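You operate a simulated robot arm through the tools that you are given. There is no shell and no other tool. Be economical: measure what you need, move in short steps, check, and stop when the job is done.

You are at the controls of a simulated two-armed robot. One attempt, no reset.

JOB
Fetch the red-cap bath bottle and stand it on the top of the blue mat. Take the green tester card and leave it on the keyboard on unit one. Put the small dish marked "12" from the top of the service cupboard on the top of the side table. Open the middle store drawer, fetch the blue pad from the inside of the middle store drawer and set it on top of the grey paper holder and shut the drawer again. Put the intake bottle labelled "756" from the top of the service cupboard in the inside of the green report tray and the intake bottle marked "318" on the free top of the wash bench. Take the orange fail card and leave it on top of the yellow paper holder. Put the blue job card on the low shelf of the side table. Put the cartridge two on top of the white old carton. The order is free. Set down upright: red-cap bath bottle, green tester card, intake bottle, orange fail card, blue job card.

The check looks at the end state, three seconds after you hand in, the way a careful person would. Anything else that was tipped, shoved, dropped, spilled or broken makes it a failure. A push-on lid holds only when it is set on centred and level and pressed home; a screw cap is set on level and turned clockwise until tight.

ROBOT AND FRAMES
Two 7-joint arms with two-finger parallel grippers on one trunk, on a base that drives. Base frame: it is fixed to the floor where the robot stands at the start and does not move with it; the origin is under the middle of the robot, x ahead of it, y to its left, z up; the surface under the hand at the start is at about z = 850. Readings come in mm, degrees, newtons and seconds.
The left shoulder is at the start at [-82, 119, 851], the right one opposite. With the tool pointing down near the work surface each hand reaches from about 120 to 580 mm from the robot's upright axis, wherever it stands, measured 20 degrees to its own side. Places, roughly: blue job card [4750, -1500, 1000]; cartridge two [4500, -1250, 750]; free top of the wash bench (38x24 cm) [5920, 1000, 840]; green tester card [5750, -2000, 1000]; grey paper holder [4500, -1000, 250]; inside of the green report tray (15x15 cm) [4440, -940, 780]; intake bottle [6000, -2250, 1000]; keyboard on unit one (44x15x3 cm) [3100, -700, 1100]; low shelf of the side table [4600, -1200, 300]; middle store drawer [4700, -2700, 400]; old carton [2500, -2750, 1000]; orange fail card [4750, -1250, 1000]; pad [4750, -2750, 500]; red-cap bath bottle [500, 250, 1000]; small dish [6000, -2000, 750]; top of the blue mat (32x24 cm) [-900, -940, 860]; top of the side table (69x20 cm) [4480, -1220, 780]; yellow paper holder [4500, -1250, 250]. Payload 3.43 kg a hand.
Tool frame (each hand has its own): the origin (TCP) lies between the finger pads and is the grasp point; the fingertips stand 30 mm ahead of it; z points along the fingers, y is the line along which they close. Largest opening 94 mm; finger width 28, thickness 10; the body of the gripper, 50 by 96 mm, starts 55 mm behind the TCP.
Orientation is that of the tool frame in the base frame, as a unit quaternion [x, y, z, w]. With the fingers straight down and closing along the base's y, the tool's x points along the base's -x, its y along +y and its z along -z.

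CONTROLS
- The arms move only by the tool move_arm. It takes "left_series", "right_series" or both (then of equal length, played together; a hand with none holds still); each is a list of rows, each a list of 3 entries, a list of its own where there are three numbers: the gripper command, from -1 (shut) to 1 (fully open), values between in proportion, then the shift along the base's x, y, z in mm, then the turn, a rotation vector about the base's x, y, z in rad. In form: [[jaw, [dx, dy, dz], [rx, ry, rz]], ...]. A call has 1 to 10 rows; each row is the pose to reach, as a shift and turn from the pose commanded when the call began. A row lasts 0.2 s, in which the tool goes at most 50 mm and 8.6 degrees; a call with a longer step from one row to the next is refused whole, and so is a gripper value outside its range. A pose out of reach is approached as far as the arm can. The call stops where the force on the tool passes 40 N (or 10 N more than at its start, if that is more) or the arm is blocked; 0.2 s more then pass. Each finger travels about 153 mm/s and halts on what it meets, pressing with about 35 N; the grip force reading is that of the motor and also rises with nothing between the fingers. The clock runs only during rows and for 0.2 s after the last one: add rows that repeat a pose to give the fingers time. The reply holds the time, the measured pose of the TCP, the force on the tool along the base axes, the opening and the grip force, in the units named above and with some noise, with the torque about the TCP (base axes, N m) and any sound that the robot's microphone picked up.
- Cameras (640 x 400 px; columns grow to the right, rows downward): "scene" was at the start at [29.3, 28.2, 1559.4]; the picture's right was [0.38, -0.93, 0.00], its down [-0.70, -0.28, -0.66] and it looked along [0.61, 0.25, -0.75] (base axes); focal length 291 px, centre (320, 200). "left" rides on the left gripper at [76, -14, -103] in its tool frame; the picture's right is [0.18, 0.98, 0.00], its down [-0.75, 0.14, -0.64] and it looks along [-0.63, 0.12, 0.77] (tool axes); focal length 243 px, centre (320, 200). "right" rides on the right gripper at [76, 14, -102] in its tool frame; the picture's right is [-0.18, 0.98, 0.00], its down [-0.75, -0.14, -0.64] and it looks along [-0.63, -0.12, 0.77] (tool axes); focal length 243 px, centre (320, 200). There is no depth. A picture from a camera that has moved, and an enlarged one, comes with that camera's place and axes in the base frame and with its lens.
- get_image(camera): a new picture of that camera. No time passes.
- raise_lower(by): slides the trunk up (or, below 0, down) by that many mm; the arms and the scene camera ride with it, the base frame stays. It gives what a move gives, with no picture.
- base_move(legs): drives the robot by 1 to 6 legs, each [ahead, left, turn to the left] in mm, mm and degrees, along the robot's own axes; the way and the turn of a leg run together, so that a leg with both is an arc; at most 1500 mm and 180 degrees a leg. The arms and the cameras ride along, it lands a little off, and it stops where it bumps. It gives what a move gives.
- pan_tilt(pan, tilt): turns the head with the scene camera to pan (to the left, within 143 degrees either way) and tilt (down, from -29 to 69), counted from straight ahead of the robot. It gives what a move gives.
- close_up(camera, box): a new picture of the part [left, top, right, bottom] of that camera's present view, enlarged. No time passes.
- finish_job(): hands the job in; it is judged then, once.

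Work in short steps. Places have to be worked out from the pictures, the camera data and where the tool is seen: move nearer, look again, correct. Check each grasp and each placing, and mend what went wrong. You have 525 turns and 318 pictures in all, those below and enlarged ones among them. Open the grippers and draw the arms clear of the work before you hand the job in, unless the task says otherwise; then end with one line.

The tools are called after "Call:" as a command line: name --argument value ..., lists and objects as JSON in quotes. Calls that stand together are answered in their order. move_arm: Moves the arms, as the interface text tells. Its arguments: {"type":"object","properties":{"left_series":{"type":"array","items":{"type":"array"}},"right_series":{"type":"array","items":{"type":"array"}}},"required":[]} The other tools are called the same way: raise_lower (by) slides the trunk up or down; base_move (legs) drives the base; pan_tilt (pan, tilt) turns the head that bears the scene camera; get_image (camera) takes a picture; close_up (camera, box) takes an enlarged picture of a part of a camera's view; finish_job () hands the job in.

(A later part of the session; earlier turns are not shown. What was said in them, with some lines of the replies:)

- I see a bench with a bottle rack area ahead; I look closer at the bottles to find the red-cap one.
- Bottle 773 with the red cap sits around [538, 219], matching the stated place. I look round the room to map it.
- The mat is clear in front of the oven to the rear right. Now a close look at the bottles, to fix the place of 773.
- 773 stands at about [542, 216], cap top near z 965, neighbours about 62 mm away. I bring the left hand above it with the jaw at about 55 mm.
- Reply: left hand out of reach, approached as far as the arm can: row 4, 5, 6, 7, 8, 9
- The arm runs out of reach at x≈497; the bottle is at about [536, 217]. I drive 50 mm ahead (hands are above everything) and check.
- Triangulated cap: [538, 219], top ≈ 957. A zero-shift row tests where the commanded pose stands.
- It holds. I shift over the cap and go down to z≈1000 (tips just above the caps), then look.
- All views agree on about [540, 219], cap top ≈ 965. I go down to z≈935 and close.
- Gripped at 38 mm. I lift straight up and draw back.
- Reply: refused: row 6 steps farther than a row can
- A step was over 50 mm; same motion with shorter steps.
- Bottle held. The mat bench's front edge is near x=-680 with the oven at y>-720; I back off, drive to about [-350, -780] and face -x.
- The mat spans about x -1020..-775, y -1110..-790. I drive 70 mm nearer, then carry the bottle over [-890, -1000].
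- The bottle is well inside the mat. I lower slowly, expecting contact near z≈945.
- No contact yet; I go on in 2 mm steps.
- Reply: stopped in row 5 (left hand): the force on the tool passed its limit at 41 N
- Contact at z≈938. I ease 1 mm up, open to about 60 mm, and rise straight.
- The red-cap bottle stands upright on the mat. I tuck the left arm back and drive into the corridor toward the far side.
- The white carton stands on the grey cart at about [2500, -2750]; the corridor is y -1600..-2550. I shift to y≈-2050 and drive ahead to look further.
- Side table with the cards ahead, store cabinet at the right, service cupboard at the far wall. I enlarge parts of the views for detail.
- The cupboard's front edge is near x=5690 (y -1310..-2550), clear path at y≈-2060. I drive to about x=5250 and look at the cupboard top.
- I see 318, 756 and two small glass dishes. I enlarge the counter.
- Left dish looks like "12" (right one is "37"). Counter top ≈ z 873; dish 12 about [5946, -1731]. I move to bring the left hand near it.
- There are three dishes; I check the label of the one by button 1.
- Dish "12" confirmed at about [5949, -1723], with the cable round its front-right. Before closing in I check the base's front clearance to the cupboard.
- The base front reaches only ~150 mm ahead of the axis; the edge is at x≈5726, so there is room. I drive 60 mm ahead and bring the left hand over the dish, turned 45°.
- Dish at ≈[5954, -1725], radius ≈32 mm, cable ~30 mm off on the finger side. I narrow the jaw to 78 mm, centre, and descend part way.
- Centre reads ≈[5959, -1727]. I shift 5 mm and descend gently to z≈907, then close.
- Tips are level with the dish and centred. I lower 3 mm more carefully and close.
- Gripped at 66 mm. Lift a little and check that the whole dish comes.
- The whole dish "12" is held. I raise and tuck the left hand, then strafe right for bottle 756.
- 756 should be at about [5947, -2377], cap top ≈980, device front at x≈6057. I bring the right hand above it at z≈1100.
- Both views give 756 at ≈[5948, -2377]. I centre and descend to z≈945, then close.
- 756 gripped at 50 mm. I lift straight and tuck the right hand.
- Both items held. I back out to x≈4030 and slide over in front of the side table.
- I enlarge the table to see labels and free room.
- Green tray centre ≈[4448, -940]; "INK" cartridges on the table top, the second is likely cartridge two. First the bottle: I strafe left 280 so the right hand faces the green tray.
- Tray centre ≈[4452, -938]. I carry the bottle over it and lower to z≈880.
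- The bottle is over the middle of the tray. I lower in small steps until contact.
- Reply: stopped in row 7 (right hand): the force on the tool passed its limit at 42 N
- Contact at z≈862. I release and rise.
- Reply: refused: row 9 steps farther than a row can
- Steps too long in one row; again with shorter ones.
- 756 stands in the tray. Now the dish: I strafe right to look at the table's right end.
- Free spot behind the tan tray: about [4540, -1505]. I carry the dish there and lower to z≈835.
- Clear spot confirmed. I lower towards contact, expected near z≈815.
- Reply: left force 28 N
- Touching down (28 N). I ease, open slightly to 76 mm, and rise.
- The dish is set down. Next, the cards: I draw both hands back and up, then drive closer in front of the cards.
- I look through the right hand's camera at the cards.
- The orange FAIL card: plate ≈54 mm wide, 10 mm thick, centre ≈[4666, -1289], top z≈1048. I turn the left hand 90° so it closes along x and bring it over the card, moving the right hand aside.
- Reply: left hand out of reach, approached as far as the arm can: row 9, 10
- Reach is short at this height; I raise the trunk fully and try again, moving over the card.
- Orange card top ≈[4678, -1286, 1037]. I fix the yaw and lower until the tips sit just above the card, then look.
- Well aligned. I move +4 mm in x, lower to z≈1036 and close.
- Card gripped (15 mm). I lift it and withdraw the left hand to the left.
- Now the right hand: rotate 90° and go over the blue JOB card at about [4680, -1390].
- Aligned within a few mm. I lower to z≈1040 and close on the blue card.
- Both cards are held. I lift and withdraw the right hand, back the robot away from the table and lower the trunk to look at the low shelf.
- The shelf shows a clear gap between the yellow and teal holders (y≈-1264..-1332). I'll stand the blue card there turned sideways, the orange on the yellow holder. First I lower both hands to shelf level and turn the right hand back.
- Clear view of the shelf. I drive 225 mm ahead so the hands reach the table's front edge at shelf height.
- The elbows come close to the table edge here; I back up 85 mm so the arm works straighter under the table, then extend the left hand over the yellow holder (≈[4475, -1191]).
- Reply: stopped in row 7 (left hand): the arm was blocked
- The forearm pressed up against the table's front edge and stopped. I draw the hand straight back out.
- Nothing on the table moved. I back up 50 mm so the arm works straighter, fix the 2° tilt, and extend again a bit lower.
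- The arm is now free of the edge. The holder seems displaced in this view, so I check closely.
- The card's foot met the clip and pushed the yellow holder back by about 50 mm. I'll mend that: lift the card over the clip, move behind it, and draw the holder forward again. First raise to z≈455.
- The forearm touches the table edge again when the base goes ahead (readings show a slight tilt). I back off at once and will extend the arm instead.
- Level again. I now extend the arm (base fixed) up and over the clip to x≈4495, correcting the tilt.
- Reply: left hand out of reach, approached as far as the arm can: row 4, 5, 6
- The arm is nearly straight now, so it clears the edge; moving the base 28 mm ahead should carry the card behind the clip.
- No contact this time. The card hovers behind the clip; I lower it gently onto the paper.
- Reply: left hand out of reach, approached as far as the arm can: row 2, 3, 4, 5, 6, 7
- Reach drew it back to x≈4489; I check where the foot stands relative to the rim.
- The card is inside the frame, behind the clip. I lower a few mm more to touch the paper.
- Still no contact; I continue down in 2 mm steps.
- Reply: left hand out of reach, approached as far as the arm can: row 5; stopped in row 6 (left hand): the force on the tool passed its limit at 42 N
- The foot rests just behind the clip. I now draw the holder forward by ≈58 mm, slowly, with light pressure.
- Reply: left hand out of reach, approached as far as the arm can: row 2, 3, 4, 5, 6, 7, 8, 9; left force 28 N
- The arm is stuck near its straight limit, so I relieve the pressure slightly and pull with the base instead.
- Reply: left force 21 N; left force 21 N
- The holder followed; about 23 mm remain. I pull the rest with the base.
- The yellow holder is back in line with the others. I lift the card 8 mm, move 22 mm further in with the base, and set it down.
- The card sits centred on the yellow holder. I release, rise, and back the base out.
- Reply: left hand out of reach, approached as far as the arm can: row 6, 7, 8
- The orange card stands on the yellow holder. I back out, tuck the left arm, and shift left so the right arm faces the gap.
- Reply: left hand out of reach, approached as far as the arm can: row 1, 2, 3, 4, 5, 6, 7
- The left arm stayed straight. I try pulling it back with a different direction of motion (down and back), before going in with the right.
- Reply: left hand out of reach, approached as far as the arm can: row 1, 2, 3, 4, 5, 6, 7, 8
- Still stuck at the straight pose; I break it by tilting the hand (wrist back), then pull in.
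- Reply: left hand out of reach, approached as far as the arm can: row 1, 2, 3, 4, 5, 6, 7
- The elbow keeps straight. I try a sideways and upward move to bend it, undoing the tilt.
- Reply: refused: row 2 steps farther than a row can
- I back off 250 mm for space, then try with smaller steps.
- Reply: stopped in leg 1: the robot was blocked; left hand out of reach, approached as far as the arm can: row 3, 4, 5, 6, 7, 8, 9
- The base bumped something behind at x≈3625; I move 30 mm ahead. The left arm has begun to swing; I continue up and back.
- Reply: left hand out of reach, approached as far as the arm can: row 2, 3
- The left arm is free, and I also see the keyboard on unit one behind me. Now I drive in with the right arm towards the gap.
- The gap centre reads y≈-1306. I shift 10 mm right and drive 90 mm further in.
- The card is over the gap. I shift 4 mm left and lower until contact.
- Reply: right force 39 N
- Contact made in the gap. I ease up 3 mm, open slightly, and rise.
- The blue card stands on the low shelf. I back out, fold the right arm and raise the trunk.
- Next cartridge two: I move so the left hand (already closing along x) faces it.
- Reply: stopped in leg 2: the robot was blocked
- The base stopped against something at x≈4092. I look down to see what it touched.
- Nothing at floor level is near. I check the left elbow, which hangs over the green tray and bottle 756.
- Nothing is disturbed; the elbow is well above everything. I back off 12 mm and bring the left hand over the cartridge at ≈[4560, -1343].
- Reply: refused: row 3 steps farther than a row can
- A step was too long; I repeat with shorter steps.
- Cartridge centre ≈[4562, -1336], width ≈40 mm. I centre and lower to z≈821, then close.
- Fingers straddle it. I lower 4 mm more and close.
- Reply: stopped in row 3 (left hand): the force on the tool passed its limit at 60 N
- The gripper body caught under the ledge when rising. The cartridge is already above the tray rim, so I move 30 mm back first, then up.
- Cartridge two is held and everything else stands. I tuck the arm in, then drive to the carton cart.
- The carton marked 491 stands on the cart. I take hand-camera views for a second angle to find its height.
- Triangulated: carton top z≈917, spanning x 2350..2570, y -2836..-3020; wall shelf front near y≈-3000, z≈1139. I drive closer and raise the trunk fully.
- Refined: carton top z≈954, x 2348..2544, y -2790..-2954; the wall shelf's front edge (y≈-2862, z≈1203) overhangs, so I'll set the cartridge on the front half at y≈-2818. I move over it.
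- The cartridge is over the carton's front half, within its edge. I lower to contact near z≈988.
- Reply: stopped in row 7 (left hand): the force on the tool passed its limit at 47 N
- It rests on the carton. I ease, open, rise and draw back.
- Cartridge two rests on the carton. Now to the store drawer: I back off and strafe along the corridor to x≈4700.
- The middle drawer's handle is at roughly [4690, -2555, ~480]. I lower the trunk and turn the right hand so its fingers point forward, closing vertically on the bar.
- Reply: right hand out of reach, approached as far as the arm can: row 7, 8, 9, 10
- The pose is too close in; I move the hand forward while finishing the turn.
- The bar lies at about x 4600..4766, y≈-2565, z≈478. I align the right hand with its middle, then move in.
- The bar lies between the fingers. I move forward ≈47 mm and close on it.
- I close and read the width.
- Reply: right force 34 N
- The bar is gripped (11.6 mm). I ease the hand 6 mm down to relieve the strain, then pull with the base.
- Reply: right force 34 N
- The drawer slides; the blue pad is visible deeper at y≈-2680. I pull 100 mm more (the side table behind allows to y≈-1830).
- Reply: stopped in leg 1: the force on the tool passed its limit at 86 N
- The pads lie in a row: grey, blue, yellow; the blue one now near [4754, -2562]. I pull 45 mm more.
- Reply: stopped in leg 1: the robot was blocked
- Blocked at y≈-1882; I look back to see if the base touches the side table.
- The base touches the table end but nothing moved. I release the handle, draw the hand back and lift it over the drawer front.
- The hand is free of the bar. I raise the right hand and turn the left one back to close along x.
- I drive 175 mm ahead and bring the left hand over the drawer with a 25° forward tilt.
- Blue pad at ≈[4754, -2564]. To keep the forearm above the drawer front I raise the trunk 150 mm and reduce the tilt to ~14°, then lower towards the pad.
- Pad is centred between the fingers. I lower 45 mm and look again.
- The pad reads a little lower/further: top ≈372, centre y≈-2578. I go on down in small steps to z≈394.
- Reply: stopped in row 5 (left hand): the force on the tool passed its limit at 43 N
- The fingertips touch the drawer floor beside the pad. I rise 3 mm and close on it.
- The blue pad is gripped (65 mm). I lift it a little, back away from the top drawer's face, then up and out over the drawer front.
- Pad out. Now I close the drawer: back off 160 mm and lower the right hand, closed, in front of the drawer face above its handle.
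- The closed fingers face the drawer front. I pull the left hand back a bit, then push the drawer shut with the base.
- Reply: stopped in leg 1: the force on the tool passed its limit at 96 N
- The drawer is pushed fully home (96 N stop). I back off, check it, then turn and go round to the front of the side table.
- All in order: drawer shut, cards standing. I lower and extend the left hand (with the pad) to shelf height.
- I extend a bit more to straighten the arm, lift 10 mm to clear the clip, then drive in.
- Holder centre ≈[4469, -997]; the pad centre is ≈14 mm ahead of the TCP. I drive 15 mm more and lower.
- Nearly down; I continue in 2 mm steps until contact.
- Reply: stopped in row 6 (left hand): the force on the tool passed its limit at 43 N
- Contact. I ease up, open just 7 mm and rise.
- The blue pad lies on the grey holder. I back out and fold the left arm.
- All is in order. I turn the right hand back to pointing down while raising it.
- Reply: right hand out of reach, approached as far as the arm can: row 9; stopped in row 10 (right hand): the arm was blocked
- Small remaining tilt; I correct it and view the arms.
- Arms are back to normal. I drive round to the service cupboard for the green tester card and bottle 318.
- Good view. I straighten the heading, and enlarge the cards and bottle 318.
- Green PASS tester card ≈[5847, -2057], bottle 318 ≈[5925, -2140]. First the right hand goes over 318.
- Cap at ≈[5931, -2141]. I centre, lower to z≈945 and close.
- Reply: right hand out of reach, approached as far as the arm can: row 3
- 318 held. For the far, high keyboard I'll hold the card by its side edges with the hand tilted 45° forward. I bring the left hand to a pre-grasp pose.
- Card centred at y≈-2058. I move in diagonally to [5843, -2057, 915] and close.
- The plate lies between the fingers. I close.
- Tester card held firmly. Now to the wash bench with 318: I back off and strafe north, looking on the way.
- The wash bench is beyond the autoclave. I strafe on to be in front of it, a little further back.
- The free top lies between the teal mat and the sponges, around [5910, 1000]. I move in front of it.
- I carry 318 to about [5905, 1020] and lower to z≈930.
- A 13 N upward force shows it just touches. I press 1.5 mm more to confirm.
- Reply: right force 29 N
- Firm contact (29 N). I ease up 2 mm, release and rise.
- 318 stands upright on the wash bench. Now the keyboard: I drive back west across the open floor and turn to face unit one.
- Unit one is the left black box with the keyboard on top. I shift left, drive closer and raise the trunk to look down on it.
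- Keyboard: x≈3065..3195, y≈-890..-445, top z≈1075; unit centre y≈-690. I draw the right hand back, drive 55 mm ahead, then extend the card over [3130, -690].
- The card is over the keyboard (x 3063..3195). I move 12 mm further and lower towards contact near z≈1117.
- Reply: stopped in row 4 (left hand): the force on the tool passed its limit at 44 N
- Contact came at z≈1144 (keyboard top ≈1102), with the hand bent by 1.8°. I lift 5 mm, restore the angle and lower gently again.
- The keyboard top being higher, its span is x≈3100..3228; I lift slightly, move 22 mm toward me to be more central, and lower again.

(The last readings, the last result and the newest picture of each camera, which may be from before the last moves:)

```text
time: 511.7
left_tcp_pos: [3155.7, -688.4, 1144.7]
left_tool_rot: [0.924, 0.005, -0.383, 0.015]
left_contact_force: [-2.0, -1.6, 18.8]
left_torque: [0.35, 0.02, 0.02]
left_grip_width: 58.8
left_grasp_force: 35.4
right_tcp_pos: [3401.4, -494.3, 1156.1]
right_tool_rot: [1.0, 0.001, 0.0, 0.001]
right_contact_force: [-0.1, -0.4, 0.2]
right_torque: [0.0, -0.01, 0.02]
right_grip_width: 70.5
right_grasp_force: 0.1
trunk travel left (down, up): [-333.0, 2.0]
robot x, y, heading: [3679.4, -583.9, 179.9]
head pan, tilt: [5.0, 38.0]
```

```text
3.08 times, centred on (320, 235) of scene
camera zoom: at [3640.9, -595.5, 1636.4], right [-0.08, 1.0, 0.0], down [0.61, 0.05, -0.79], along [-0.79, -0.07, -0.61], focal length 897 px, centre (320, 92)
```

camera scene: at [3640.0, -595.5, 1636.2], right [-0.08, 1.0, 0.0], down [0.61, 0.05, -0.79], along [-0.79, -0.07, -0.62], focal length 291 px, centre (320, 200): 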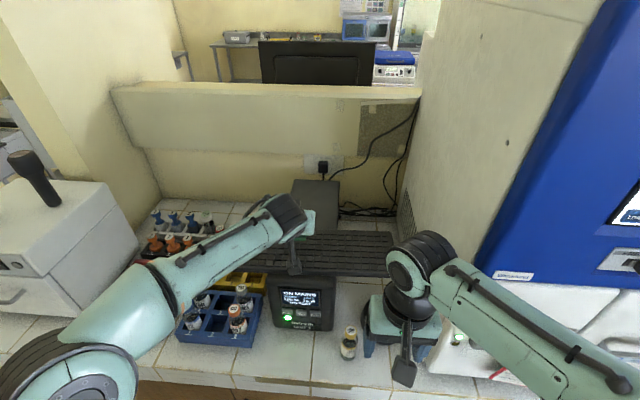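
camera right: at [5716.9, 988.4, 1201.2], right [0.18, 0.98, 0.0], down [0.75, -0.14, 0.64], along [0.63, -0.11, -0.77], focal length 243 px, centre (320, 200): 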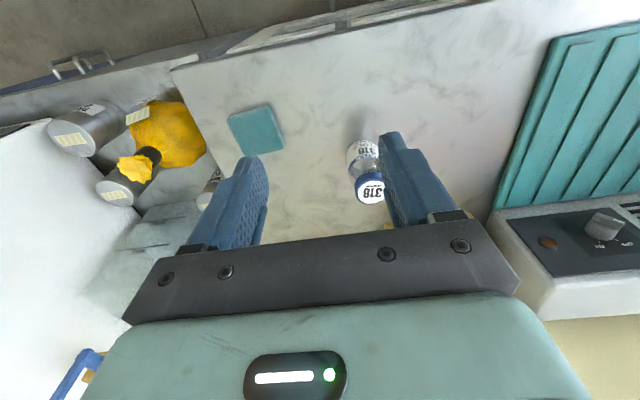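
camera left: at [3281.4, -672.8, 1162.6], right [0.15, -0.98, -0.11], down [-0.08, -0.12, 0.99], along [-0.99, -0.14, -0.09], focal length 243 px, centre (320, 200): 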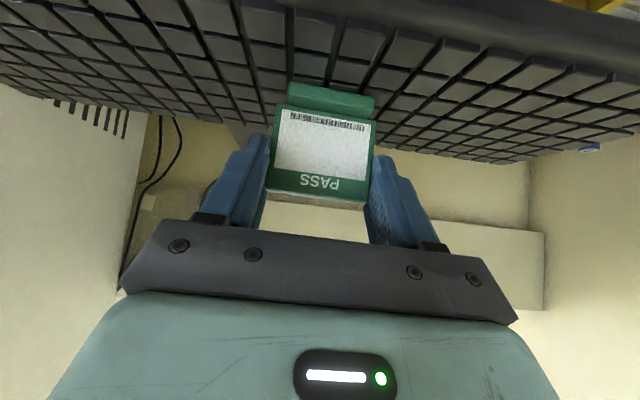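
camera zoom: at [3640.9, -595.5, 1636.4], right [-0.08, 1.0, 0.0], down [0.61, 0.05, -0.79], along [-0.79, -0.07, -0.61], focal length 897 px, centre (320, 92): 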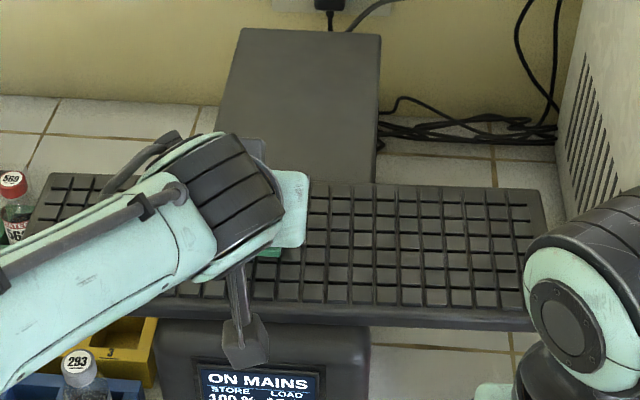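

Contact at the keyboard's middle. I ease up 1 mm, open to 72 mm, and withdraw along the finger direction.

Call:
move_arm --left_series '[[-0.3, [0, 0, 1], [0, 0, 0]], [0.4, [0, 0, 1], [0, 0, 0]], [0.55, [0, 0, 1], [0, 0, 0]], [0.55, [0, 0, 1], [0, 0, 0]], [0.55, [10, 0, 11], [0, 0, 0]], [0.55, [30, 0, 31], [0, 0, 0]], [0.55, [60, 0, 55], [0, 0, 0]], [0.55, [100, 0, 75], [0, 0, 0]], [0.55, [140, 0, 75], [0, 0, 0]], [0.55, [180, 0, 75], [0, 0, 0]]]'

Call:
get_image --camera "left"

Call:
close_up --camera "scene" --box '[220, 170, 420, 300]'

```text
time: 513.9
left_tcp_pos: [3337.2, -689.0, 1215.3]
left_tool_rot: [0.925, 0.005, -0.379, 0.016]
left_contact_force: [0.8, -0.7, -0.8]
left_torque: [-0.02, 0.02, 0.02]
left_grip_width: 73.9
left_grasp_force: 1.3
right_tcp_pos: [3403.0, -493.1, 1156.5]
right_tool_rot: [1.0, 0.001, 0.0, 0.001]
right_contact_force: [1.1, 0.7, -0.3]
right_torque: [-0.01, 0.0, 0.03]
right_grip_width: 70.5
right_grasp_force: 0.0
trunk travel left (down, up): [-333.0, 2.0]
robot x, y, heading: [3684.5, -589.1, 179.7]
head pan, tilt: [5.0, 38.0]
```

```text
104 pictures are left
camera left: at [3462.3, -672.9, 1234.7], right [0.15, -0.98, -0.1], down [-0.08, -0.12, 0.99], along [-0.98, -0.14, -0.1], focal length 243 px, centre (320, 200)
```

left: 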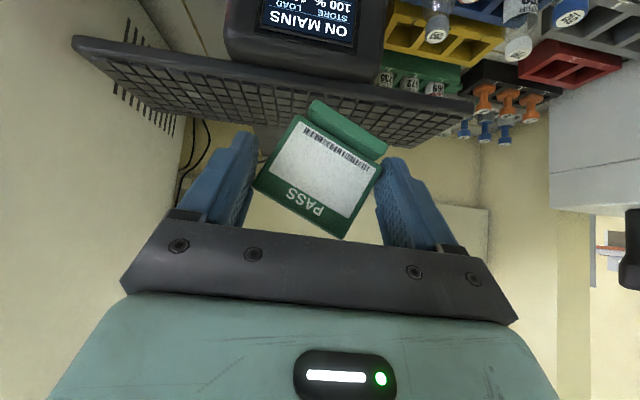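

```text
3.08 times, centred on (320, 235) of scene
camera zoom: at [3640.9, -595.7, 1636.2], right [-0.08, 1.0, 0.0], down [0.61, 0.05, -0.79], along [-0.79, -0.07, -0.61], focal length 897 px, centre (320, 92)
```

zoom: 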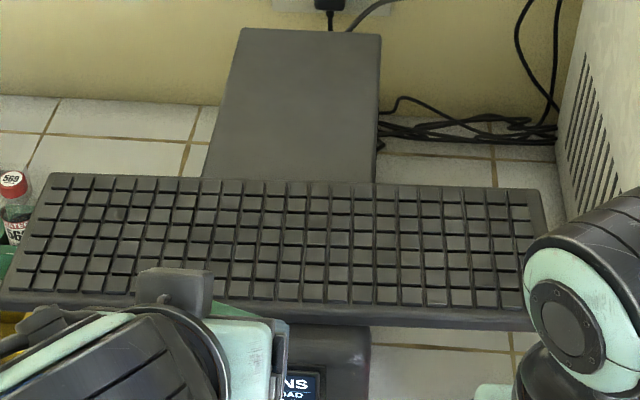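

The card jammed between the fingers (rotated) and came along. I bring it slowly back over the keyboard, low, before re-gripping.

Call:
move_arm --left_series '[[0.55, [-15, 0, 0], [0, 0, 0]], [0.55, [-32, 0, 0], [0, 0, 0]], [0.55, [-50, 0, 0], [0, 0, 0]], [0.55, [-68, 0, 0], [0, 0, 0]], [0.55, [-86, 0, 0], [0, 0, 0]], [0.55, [-104, 0, -5], [0, 0, 0]], [0.55, [-122, 0, -12], [0, 0, 0]], [0.55, [-140, 0, -20], [0, 0, 0]], [0.55, [-155, 0, -28], [0, 0, 0]], [0.55, [-165, 0, -36], [0, 0, 0]]]'

Call:
get_image --camera "left"

```text
time: 516.1
left_tcp_pos: [3170.4, -689.3, 1179.2]
left_tool_rot: [0.925, 0.004, -0.38, 0.016]
left_contact_force: [-0.6, 0.2, -1.0]
left_torque: [0.01, 0.0, 0.0]
left_grip_width: 74.0
left_grasp_force: 0.9
right_tcp_pos: [3400.0, -492.7, 1155.8]
right_tool_rot: [1.0, 0.001, -0.001, 0.001]
right_contact_force: [-1.4, -0.2, 0.1]
right_torque: [0.02, 0.04, 0.0]
right_grip_width: 70.7
right_grasp_force: 0.1
trunk travel left (down, up): [-333.0, 2.0]
robot x, y, heading: [3684.1, -585.5, 180.0]
head pan, tilt: [5.0, 38.0]
```

```text
102 pictures are left
camera left: at [3295.6, -672.1, 1199.1], right [0.15, -0.98, -0.1], down [-0.08, -0.12, 0.99], along [-0.98, -0.14, -0.1], focal length 243 px, centre (320, 200)
```

left: 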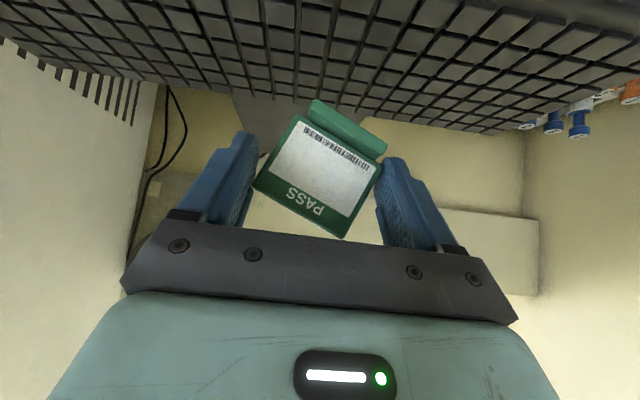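

It holds. Now I close the fingers to square the card up again.

Call:
move_arm --left_series '[[0.45, [0, 0, 0], [0, 0, 0]], [0.35, [0, 0, 0], [0, 0, 0]], [0.2, [0, 0, 0], [0, 0, 0]], [0, [0, 0, 0], [0, 0, 0]], [-0.3, [0, 0, 0], [0, 0, 0]], [-0.3, [0, 0, 0], [0, 0, 0]]]'

Call:
get_image --camera "left"

```text
time: 517.5
left_tcp_pos: [3171.3, -689.2, 1179.8]
left_tool_rot: [0.925, 0.005, -0.379, 0.016]
left_contact_force: [0.0, 0.1, 0.4]
left_torque: [-0.01, -0.02, -0.02]
left_grip_width: 73.0
left_grasp_force: 34.8
right_tcp_pos: [3400.4, -493.7, 1155.9]
right_tool_rot: [1.0, 0.001, -0.001, 0.001]
right_contact_force: [-0.6, -0.2, 0.3]
right_torque: [0.01, 0.01, 0.02]
right_grip_width: 70.4
right_grasp_force: 0.2
trunk travel left (down, up): [-333.0, 2.0]
robot x, y, heading: [3677.3, -588.5, 179.8]
head pan, tilt: [5.0, 38.0]
```

```text
101 pictures are left
camera left: at [3296.0, -672.2, 1199.0], right [0.15, -0.98, -0.1], down [-0.08, -0.12, 0.99], along [-0.98, -0.14, -0.1], focal length 243 px, centre (320, 200)
```

left: 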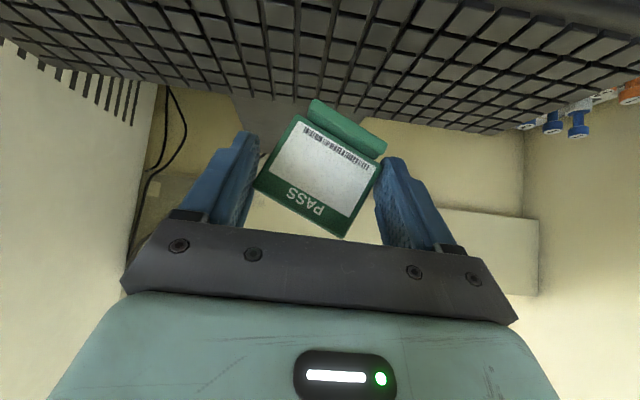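

The card is locked diagonally (28°, its lower corner at the +y side). I roll the hand 6°, lower until the foot's corner rests on the keys, so that on opening it settles back onto its base.

Call:
move_arm --left_series '[[-0.3, [-8, 5, -12], [0.1, 0, 0]], [-0.3, [-8, 8, -24], [0.1, 0, 0]], [-0.3, [-8, 8, -30], [0.1, 0, 0]], [-0.3, [-8, 8, -33], [0.1, 0, 0]], [-0.3, [-8, 8, -36], [0.1, 0, 0]], [-0.3, [-8, 8, -39], [0.1, 0, 0]], [-0.3, [-8, 8, -42], [0.1, 0, 0]]]'

Call:
get_image --camera "left"

```text
time: 519.1
left_tcp_pos: [3163.4, -681.4, 1138.2]
left_tool_rot: [0.925, 0.024, -0.377, -0.029]
left_contact_force: [1.1, 0.0, -0.7]
left_torque: [-0.03, -0.02, -0.04]
left_grip_width: 73.0
left_grasp_force: 35.2
right_tcp_pos: [3399.5, -493.8, 1155.8]
right_tool_rot: [1.0, 0.001, -0.001, 0.002]
right_contact_force: [-0.6, -1.2, -0.3]
right_torque: [0.0, 0.02, 0.01]
right_grip_width: 70.6
right_grasp_force: 0.2
trunk travel left (down, up): [-333.0, 2.0]
robot x, y, heading: [3677.4, -588.8, 179.6]
head pan, tilt: [5.0, 38.0]
```

```text
100 pictures are left
camera left: at [3288.5, -666.3, 1158.6], right [0.15, -0.97, -0.2], down [-0.08, -0.22, 0.97], along [-0.98, -0.13, -0.11], focal length 243 px, centre (320, 200)
```

left: 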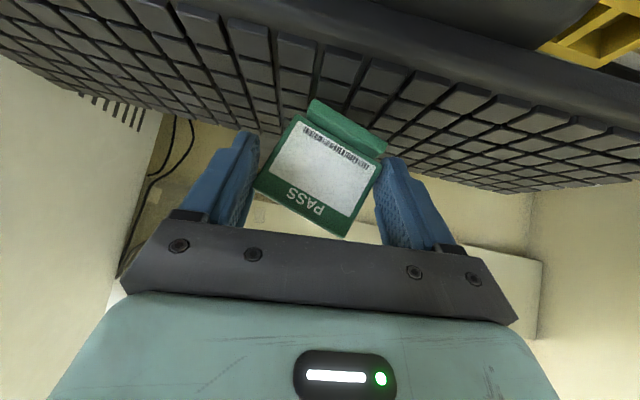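

No contact yet; 1.5 mm steps further.

Call:
move_arm --left_series '[[-0.3, [0, 0, -1.5], [0, 0, 0]], [-0.3, [0, 0, -3], [0, 0, 0]], [-0.3, [0, 0, -4.5], [0, 0, 0]], [-0.3, [0, 0, -6], [0, 0, 0]]]'

Call:
close_up --camera "left" --box '[200, 60, 440, 250]'

```text
time: 520.1
left_tcp_pos: [3163.4, -681.0, 1136.2]
left_tool_rot: [0.923, 0.024, -0.383, -0.032]
left_contact_force: [-0.1, -1.9, 24.6]
left_torque: [0.24, -0.04, 0.03]
left_grip_width: 72.6
left_grasp_force: 34.9
right_tcp_pos: [3401.1, -493.4, 1156.8]
right_tool_rot: [1.0, 0.0, -0.003, 0.001]
right_contact_force: [-1.0, -0.2, 0.2]
right_torque: [-0.03, 0.01, -0.02]
right_grip_width: 70.4
right_grasp_force: 0.1
trunk travel left (down, up): [-333.0, 2.0]
robot x, y, heading: [3682.6, -586.8, 179.7]
head pan, tilt: [5.0, 38.0]
```

```text
2.11 times, centred on (320, 155) of left
camera zoom: at [3288.8, -666.5, 1156.3], right [0.15, -0.97, -0.21], down [-0.07, -0.22, 0.97], along [-0.99, -0.13, -0.1], focal length 511 px, centre (320, 295)
```

zoom: 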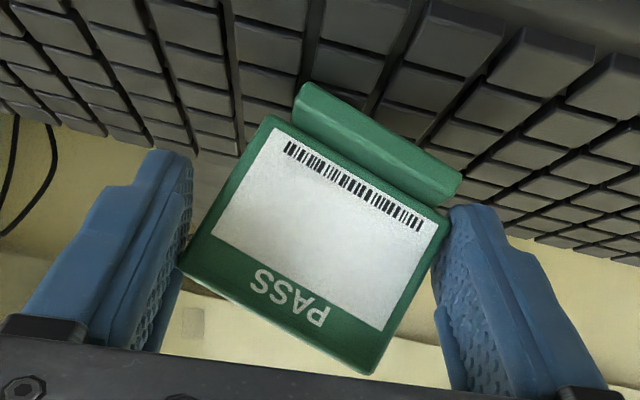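

The corner rests on the keys (25 N). I ease 1 mm and open fully, holding position.

Call:
move_arm --left_series '[[-0.3, [0, 0, 1.5], [0, 0, 0]], [1, [0, 0, 1.5], [0, 0, 0]], [1, [0, 0, 1.5], [0, 0, 0]], [1, [0, 0, 1.5], [0, 0, 0]]]'

Call:
close_up --camera "left" --box '[160, 20, 480, 250]'

```text
time: 521.1
left_tcp_pos: [3163.1, -682.0, 1131.6]
left_tool_rot: [0.925, 0.024, -0.377, -0.03]
left_contact_force: [0.5, 0.2, 0.1]
left_torque: [-0.01, 0.02, 0.01]
left_grip_width: 93.9
left_grasp_force: 0.0
right_tcp_pos: [3400.9, -493.4, 1156.2]
right_tool_rot: [1.0, 0.0, -0.001, 0.0]
right_contact_force: [0.5, 0.2, 0.3]
right_torque: [0.0, -0.02, 0.0]
right_grip_width: 70.4
right_grasp_force: 0.1
trunk travel left (down, up): [-333.0, 2.0]
robot x, y, heading: [3683.9, -591.3, 180.0]
head pan, tilt: [5.0, 38.0]
```

```text
1.74 times, centred on (320, 135) of left
camera zoom: at [3288.4, -666.5, 1153.8], right [0.15, -0.97, -0.2], down [-0.09, -0.21, 0.97], along [-0.98, -0.13, -0.11], focal length 422 px, centre (320, 313)
```

zoom: 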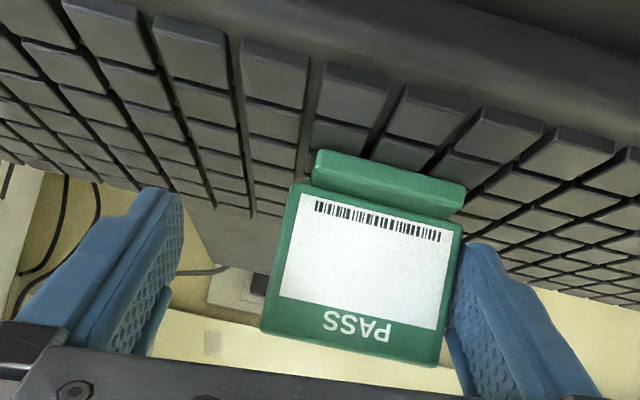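

The card settled upright on its base. It stands near the -y finger, so I shift the hand 14 mm to -y first, then withdraw.

Call:
move_arm --left_series '[[1, [0, -7, 1], [0, 0, 0]], [1, [0, -14, 2], [0, 0, 0]], [1, [0, -14, 2], [0, 0, 0]]]'

Call:
close_up --camera "left" --box '[160, 20, 480, 250]'

```text
time: 521.9
left_tcp_pos: [3163.1, -695.7, 1134.8]
left_tool_rot: [0.925, 0.024, -0.378, -0.03]
left_contact_force: [-0.2, 0.6, 0.8]
left_torque: [-0.01, 0.02, 0.0]
left_grip_width: 94.1
left_grasp_force: 0.0
right_tcp_pos: [3400.5, -492.9, 1156.6]
right_tool_rot: [1.0, 0.002, 0.0, 0.0]
right_contact_force: [0.1, 1.2, 0.0]
right_torque: [-0.02, 0.0, 0.04]
right_grip_width: 70.4
right_grasp_force: 0.0
trunk travel left (down, up): [-333.0, 2.0]
robot x, y, heading: [3679.6, -585.9, 179.8]
head pan, tilt: [5.0, 38.0]
```

```text
1.74 times, centred on (320, 135) of left
camera zoom: at [3288.4, -680.7, 1156.2], right [0.15, -0.97, -0.2], down [-0.08, -0.21, 0.97], along [-0.98, -0.13, -0.11], focal length 422 px, centre (320, 313)
```

zoom: 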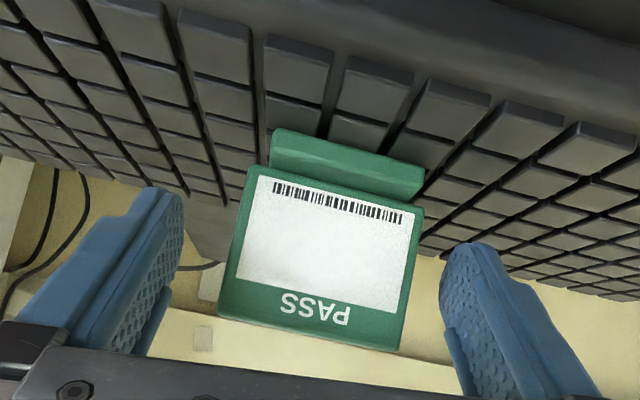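

Clear on both sides. I withdraw along the finger direction and check.

Call:
move_arm --left_series '[[1, [8, 0, 8], [0, 0, 0]], [1, [20, 0, 20], [0, 0, 0]], [1, [40, 0, 38], [0, 0, 0]], [1, [70, 0, 55], [0, 0, 0]], [1, [105, 0, 65], [0, 0, 0]], [1, [145, 0, 70], [0, 0, 0]], [1, [185, 0, 70], [0, 0, 0]], [1, [225, 0, 70], [0, 0, 0]]]'

Call:
get_image --camera "left"

Call:
close_up --camera "scene" --box '[200, 150, 420, 300]'

```text
time: 523.7
left_tcp_pos: [3387.3, -696.6, 1205.8]
left_tool_rot: [0.925, 0.024, -0.379, -0.029]
left_contact_force: [-0.4, 0.1, 0.2]
left_torque: [0.01, 0.02, 0.03]
left_grip_width: 94.0
left_grasp_force: 0.1
right_tcp_pos: [3401.7, -492.9, 1156.1]
right_tool_rot: [1.0, 0.001, -0.001, 0.001]
right_contact_force: [-0.5, -0.8, -0.9]
right_torque: [-0.01, 0.01, -0.01]
right_grip_width: 70.3
right_grasp_force: 0.1
trunk travel left (down, up): [-333.0, 2.0]
robot x, y, heading: [3677.7, -585.4, 179.8]
head pan, tilt: [5.0, 38.0]
```

```text
96 pictures are left
camera left: at [3514.1, -681.8, 1226.0], right [0.15, -0.97, -0.2], down [-0.08, -0.22, 0.97], along [-0.98, -0.13, -0.11], focal length 243 px, centre (320, 200)
```

left: 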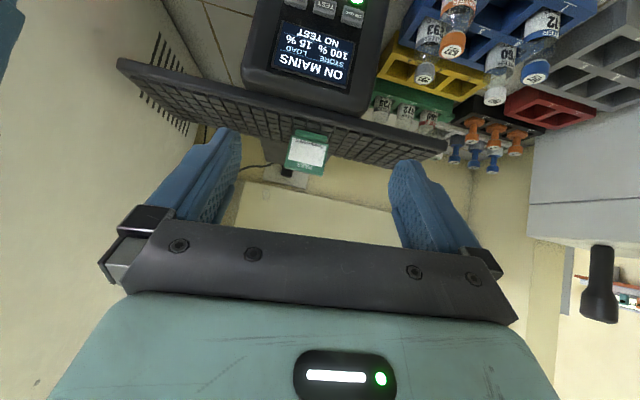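

```text
2.67 times, centred on (310, 225) of scene
camera zoom: at [3641.0, -595.7, 1636.2], right [-0.08, 1.0, 0.0], down [0.61, 0.05, -0.79], along [-0.79, -0.07, -0.61], focal length 777 px, centre (347, 133)
```

zoom: 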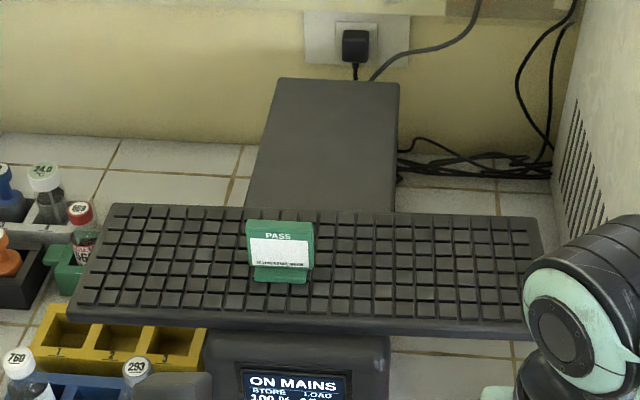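

The tester card stands upright on the keyboard. I back away and take a last look at the side table.

Call:
base_move --legs '[[-120, 0, 0], [0, 0, 100]]'

Call:
pan_tilt --pan 60 --tilt 35

Call:
get_image --camera "scene"

```text
time: 529.2
left_tcp_pos: [3957.1, -858.1, 1204.7]
left_tool_rot: [0.578, 0.722, -0.267, 0.269]
left_contact_force: [0.3, 0.0, -0.6]
left_torque: [0.02, -0.02, -0.05]
left_grip_width: 94.2
left_grasp_force: 0.0
right_tcp_pos: [3754.8, -879.4, 1156.4]
right_tool_rot: [0.644, 0.765, 0.0, 0.001]
right_contact_force: [0.6, -0.3, -1.2]
right_torque: [-0.02, 0.0, 0.0]
right_grip_width: 70.8
right_grasp_force: 0.1
trunk travel left (down, up): [-333.0, 2.0]
robot x, y, heading: [3802.0, -589.6, -80.3]
head pan, tilt: [5.0, 38.0]
```

```text
time: 530.4
left_tcp_pos: [3957.5, -856.6, 1206.0]
left_tool_rot: [0.578, 0.722, -0.267, 0.27]
left_contact_force: [-0.3, -1.2, -0.1]
left_torque: [-0.01, 0.04, -0.01]
left_grip_width: 93.8
left_grasp_force: 0.1
right_tcp_pos: [3754.6, -878.7, 1155.3]
right_tool_rot: [0.644, 0.765, 0.0, 0.001]
right_contact_force: [0.6, -0.5, 0.0]
right_torque: [0.02, -0.02, 0.02]
right_grip_width: 70.6
right_grasp_force: 0.0
trunk travel left (down, up): [-333.0, 2.0]
robot x, y, heading: [3798.6, -588.2, -80.6]
head pan, tilt: [60.0, 35.0]
```

```text
94 pictures are left
camera scene: at [3875.8, -575.3, 1640.8], right [-0.35, -0.94, 0.0], down [-0.54, 0.2, -0.82], along [0.77, -0.29, -0.57], focal length 291 px, centre (320, 200)
```

scene: 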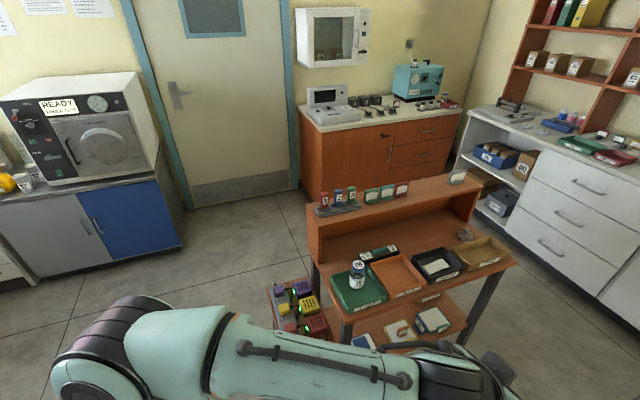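

Everything looks in place; one enlarged check of the side table.

Call:
close_up --camera "scene" --box '[300, 160, 520, 350]'

```text
2.11 times, centred on (410, 255) of scene
camera zoom: at [3875.8, -575.3, 1640.8], right [-0.35, -0.94, 0.0], down [-0.54, 0.2, -0.82], along [0.77, -0.29, -0.57], focal length 614 px, centre (130, 84)
```

zoom: 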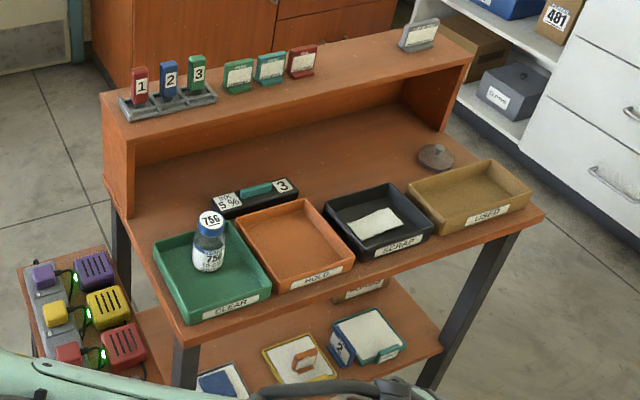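

All placements are confirmed, the grippers are open and the arms are clear, so I hand in.

Call:
finish_job

```text
The job is handed in.
```

All the items are in their places, the middle store drawer is shut, and the job is handed in. Along the way I pushed the yellow paper holder back about 5 cm and pulled it back into line, and the base bumped the furniture three or four times (the side table, and the bench behind it) without visibly moving anything.
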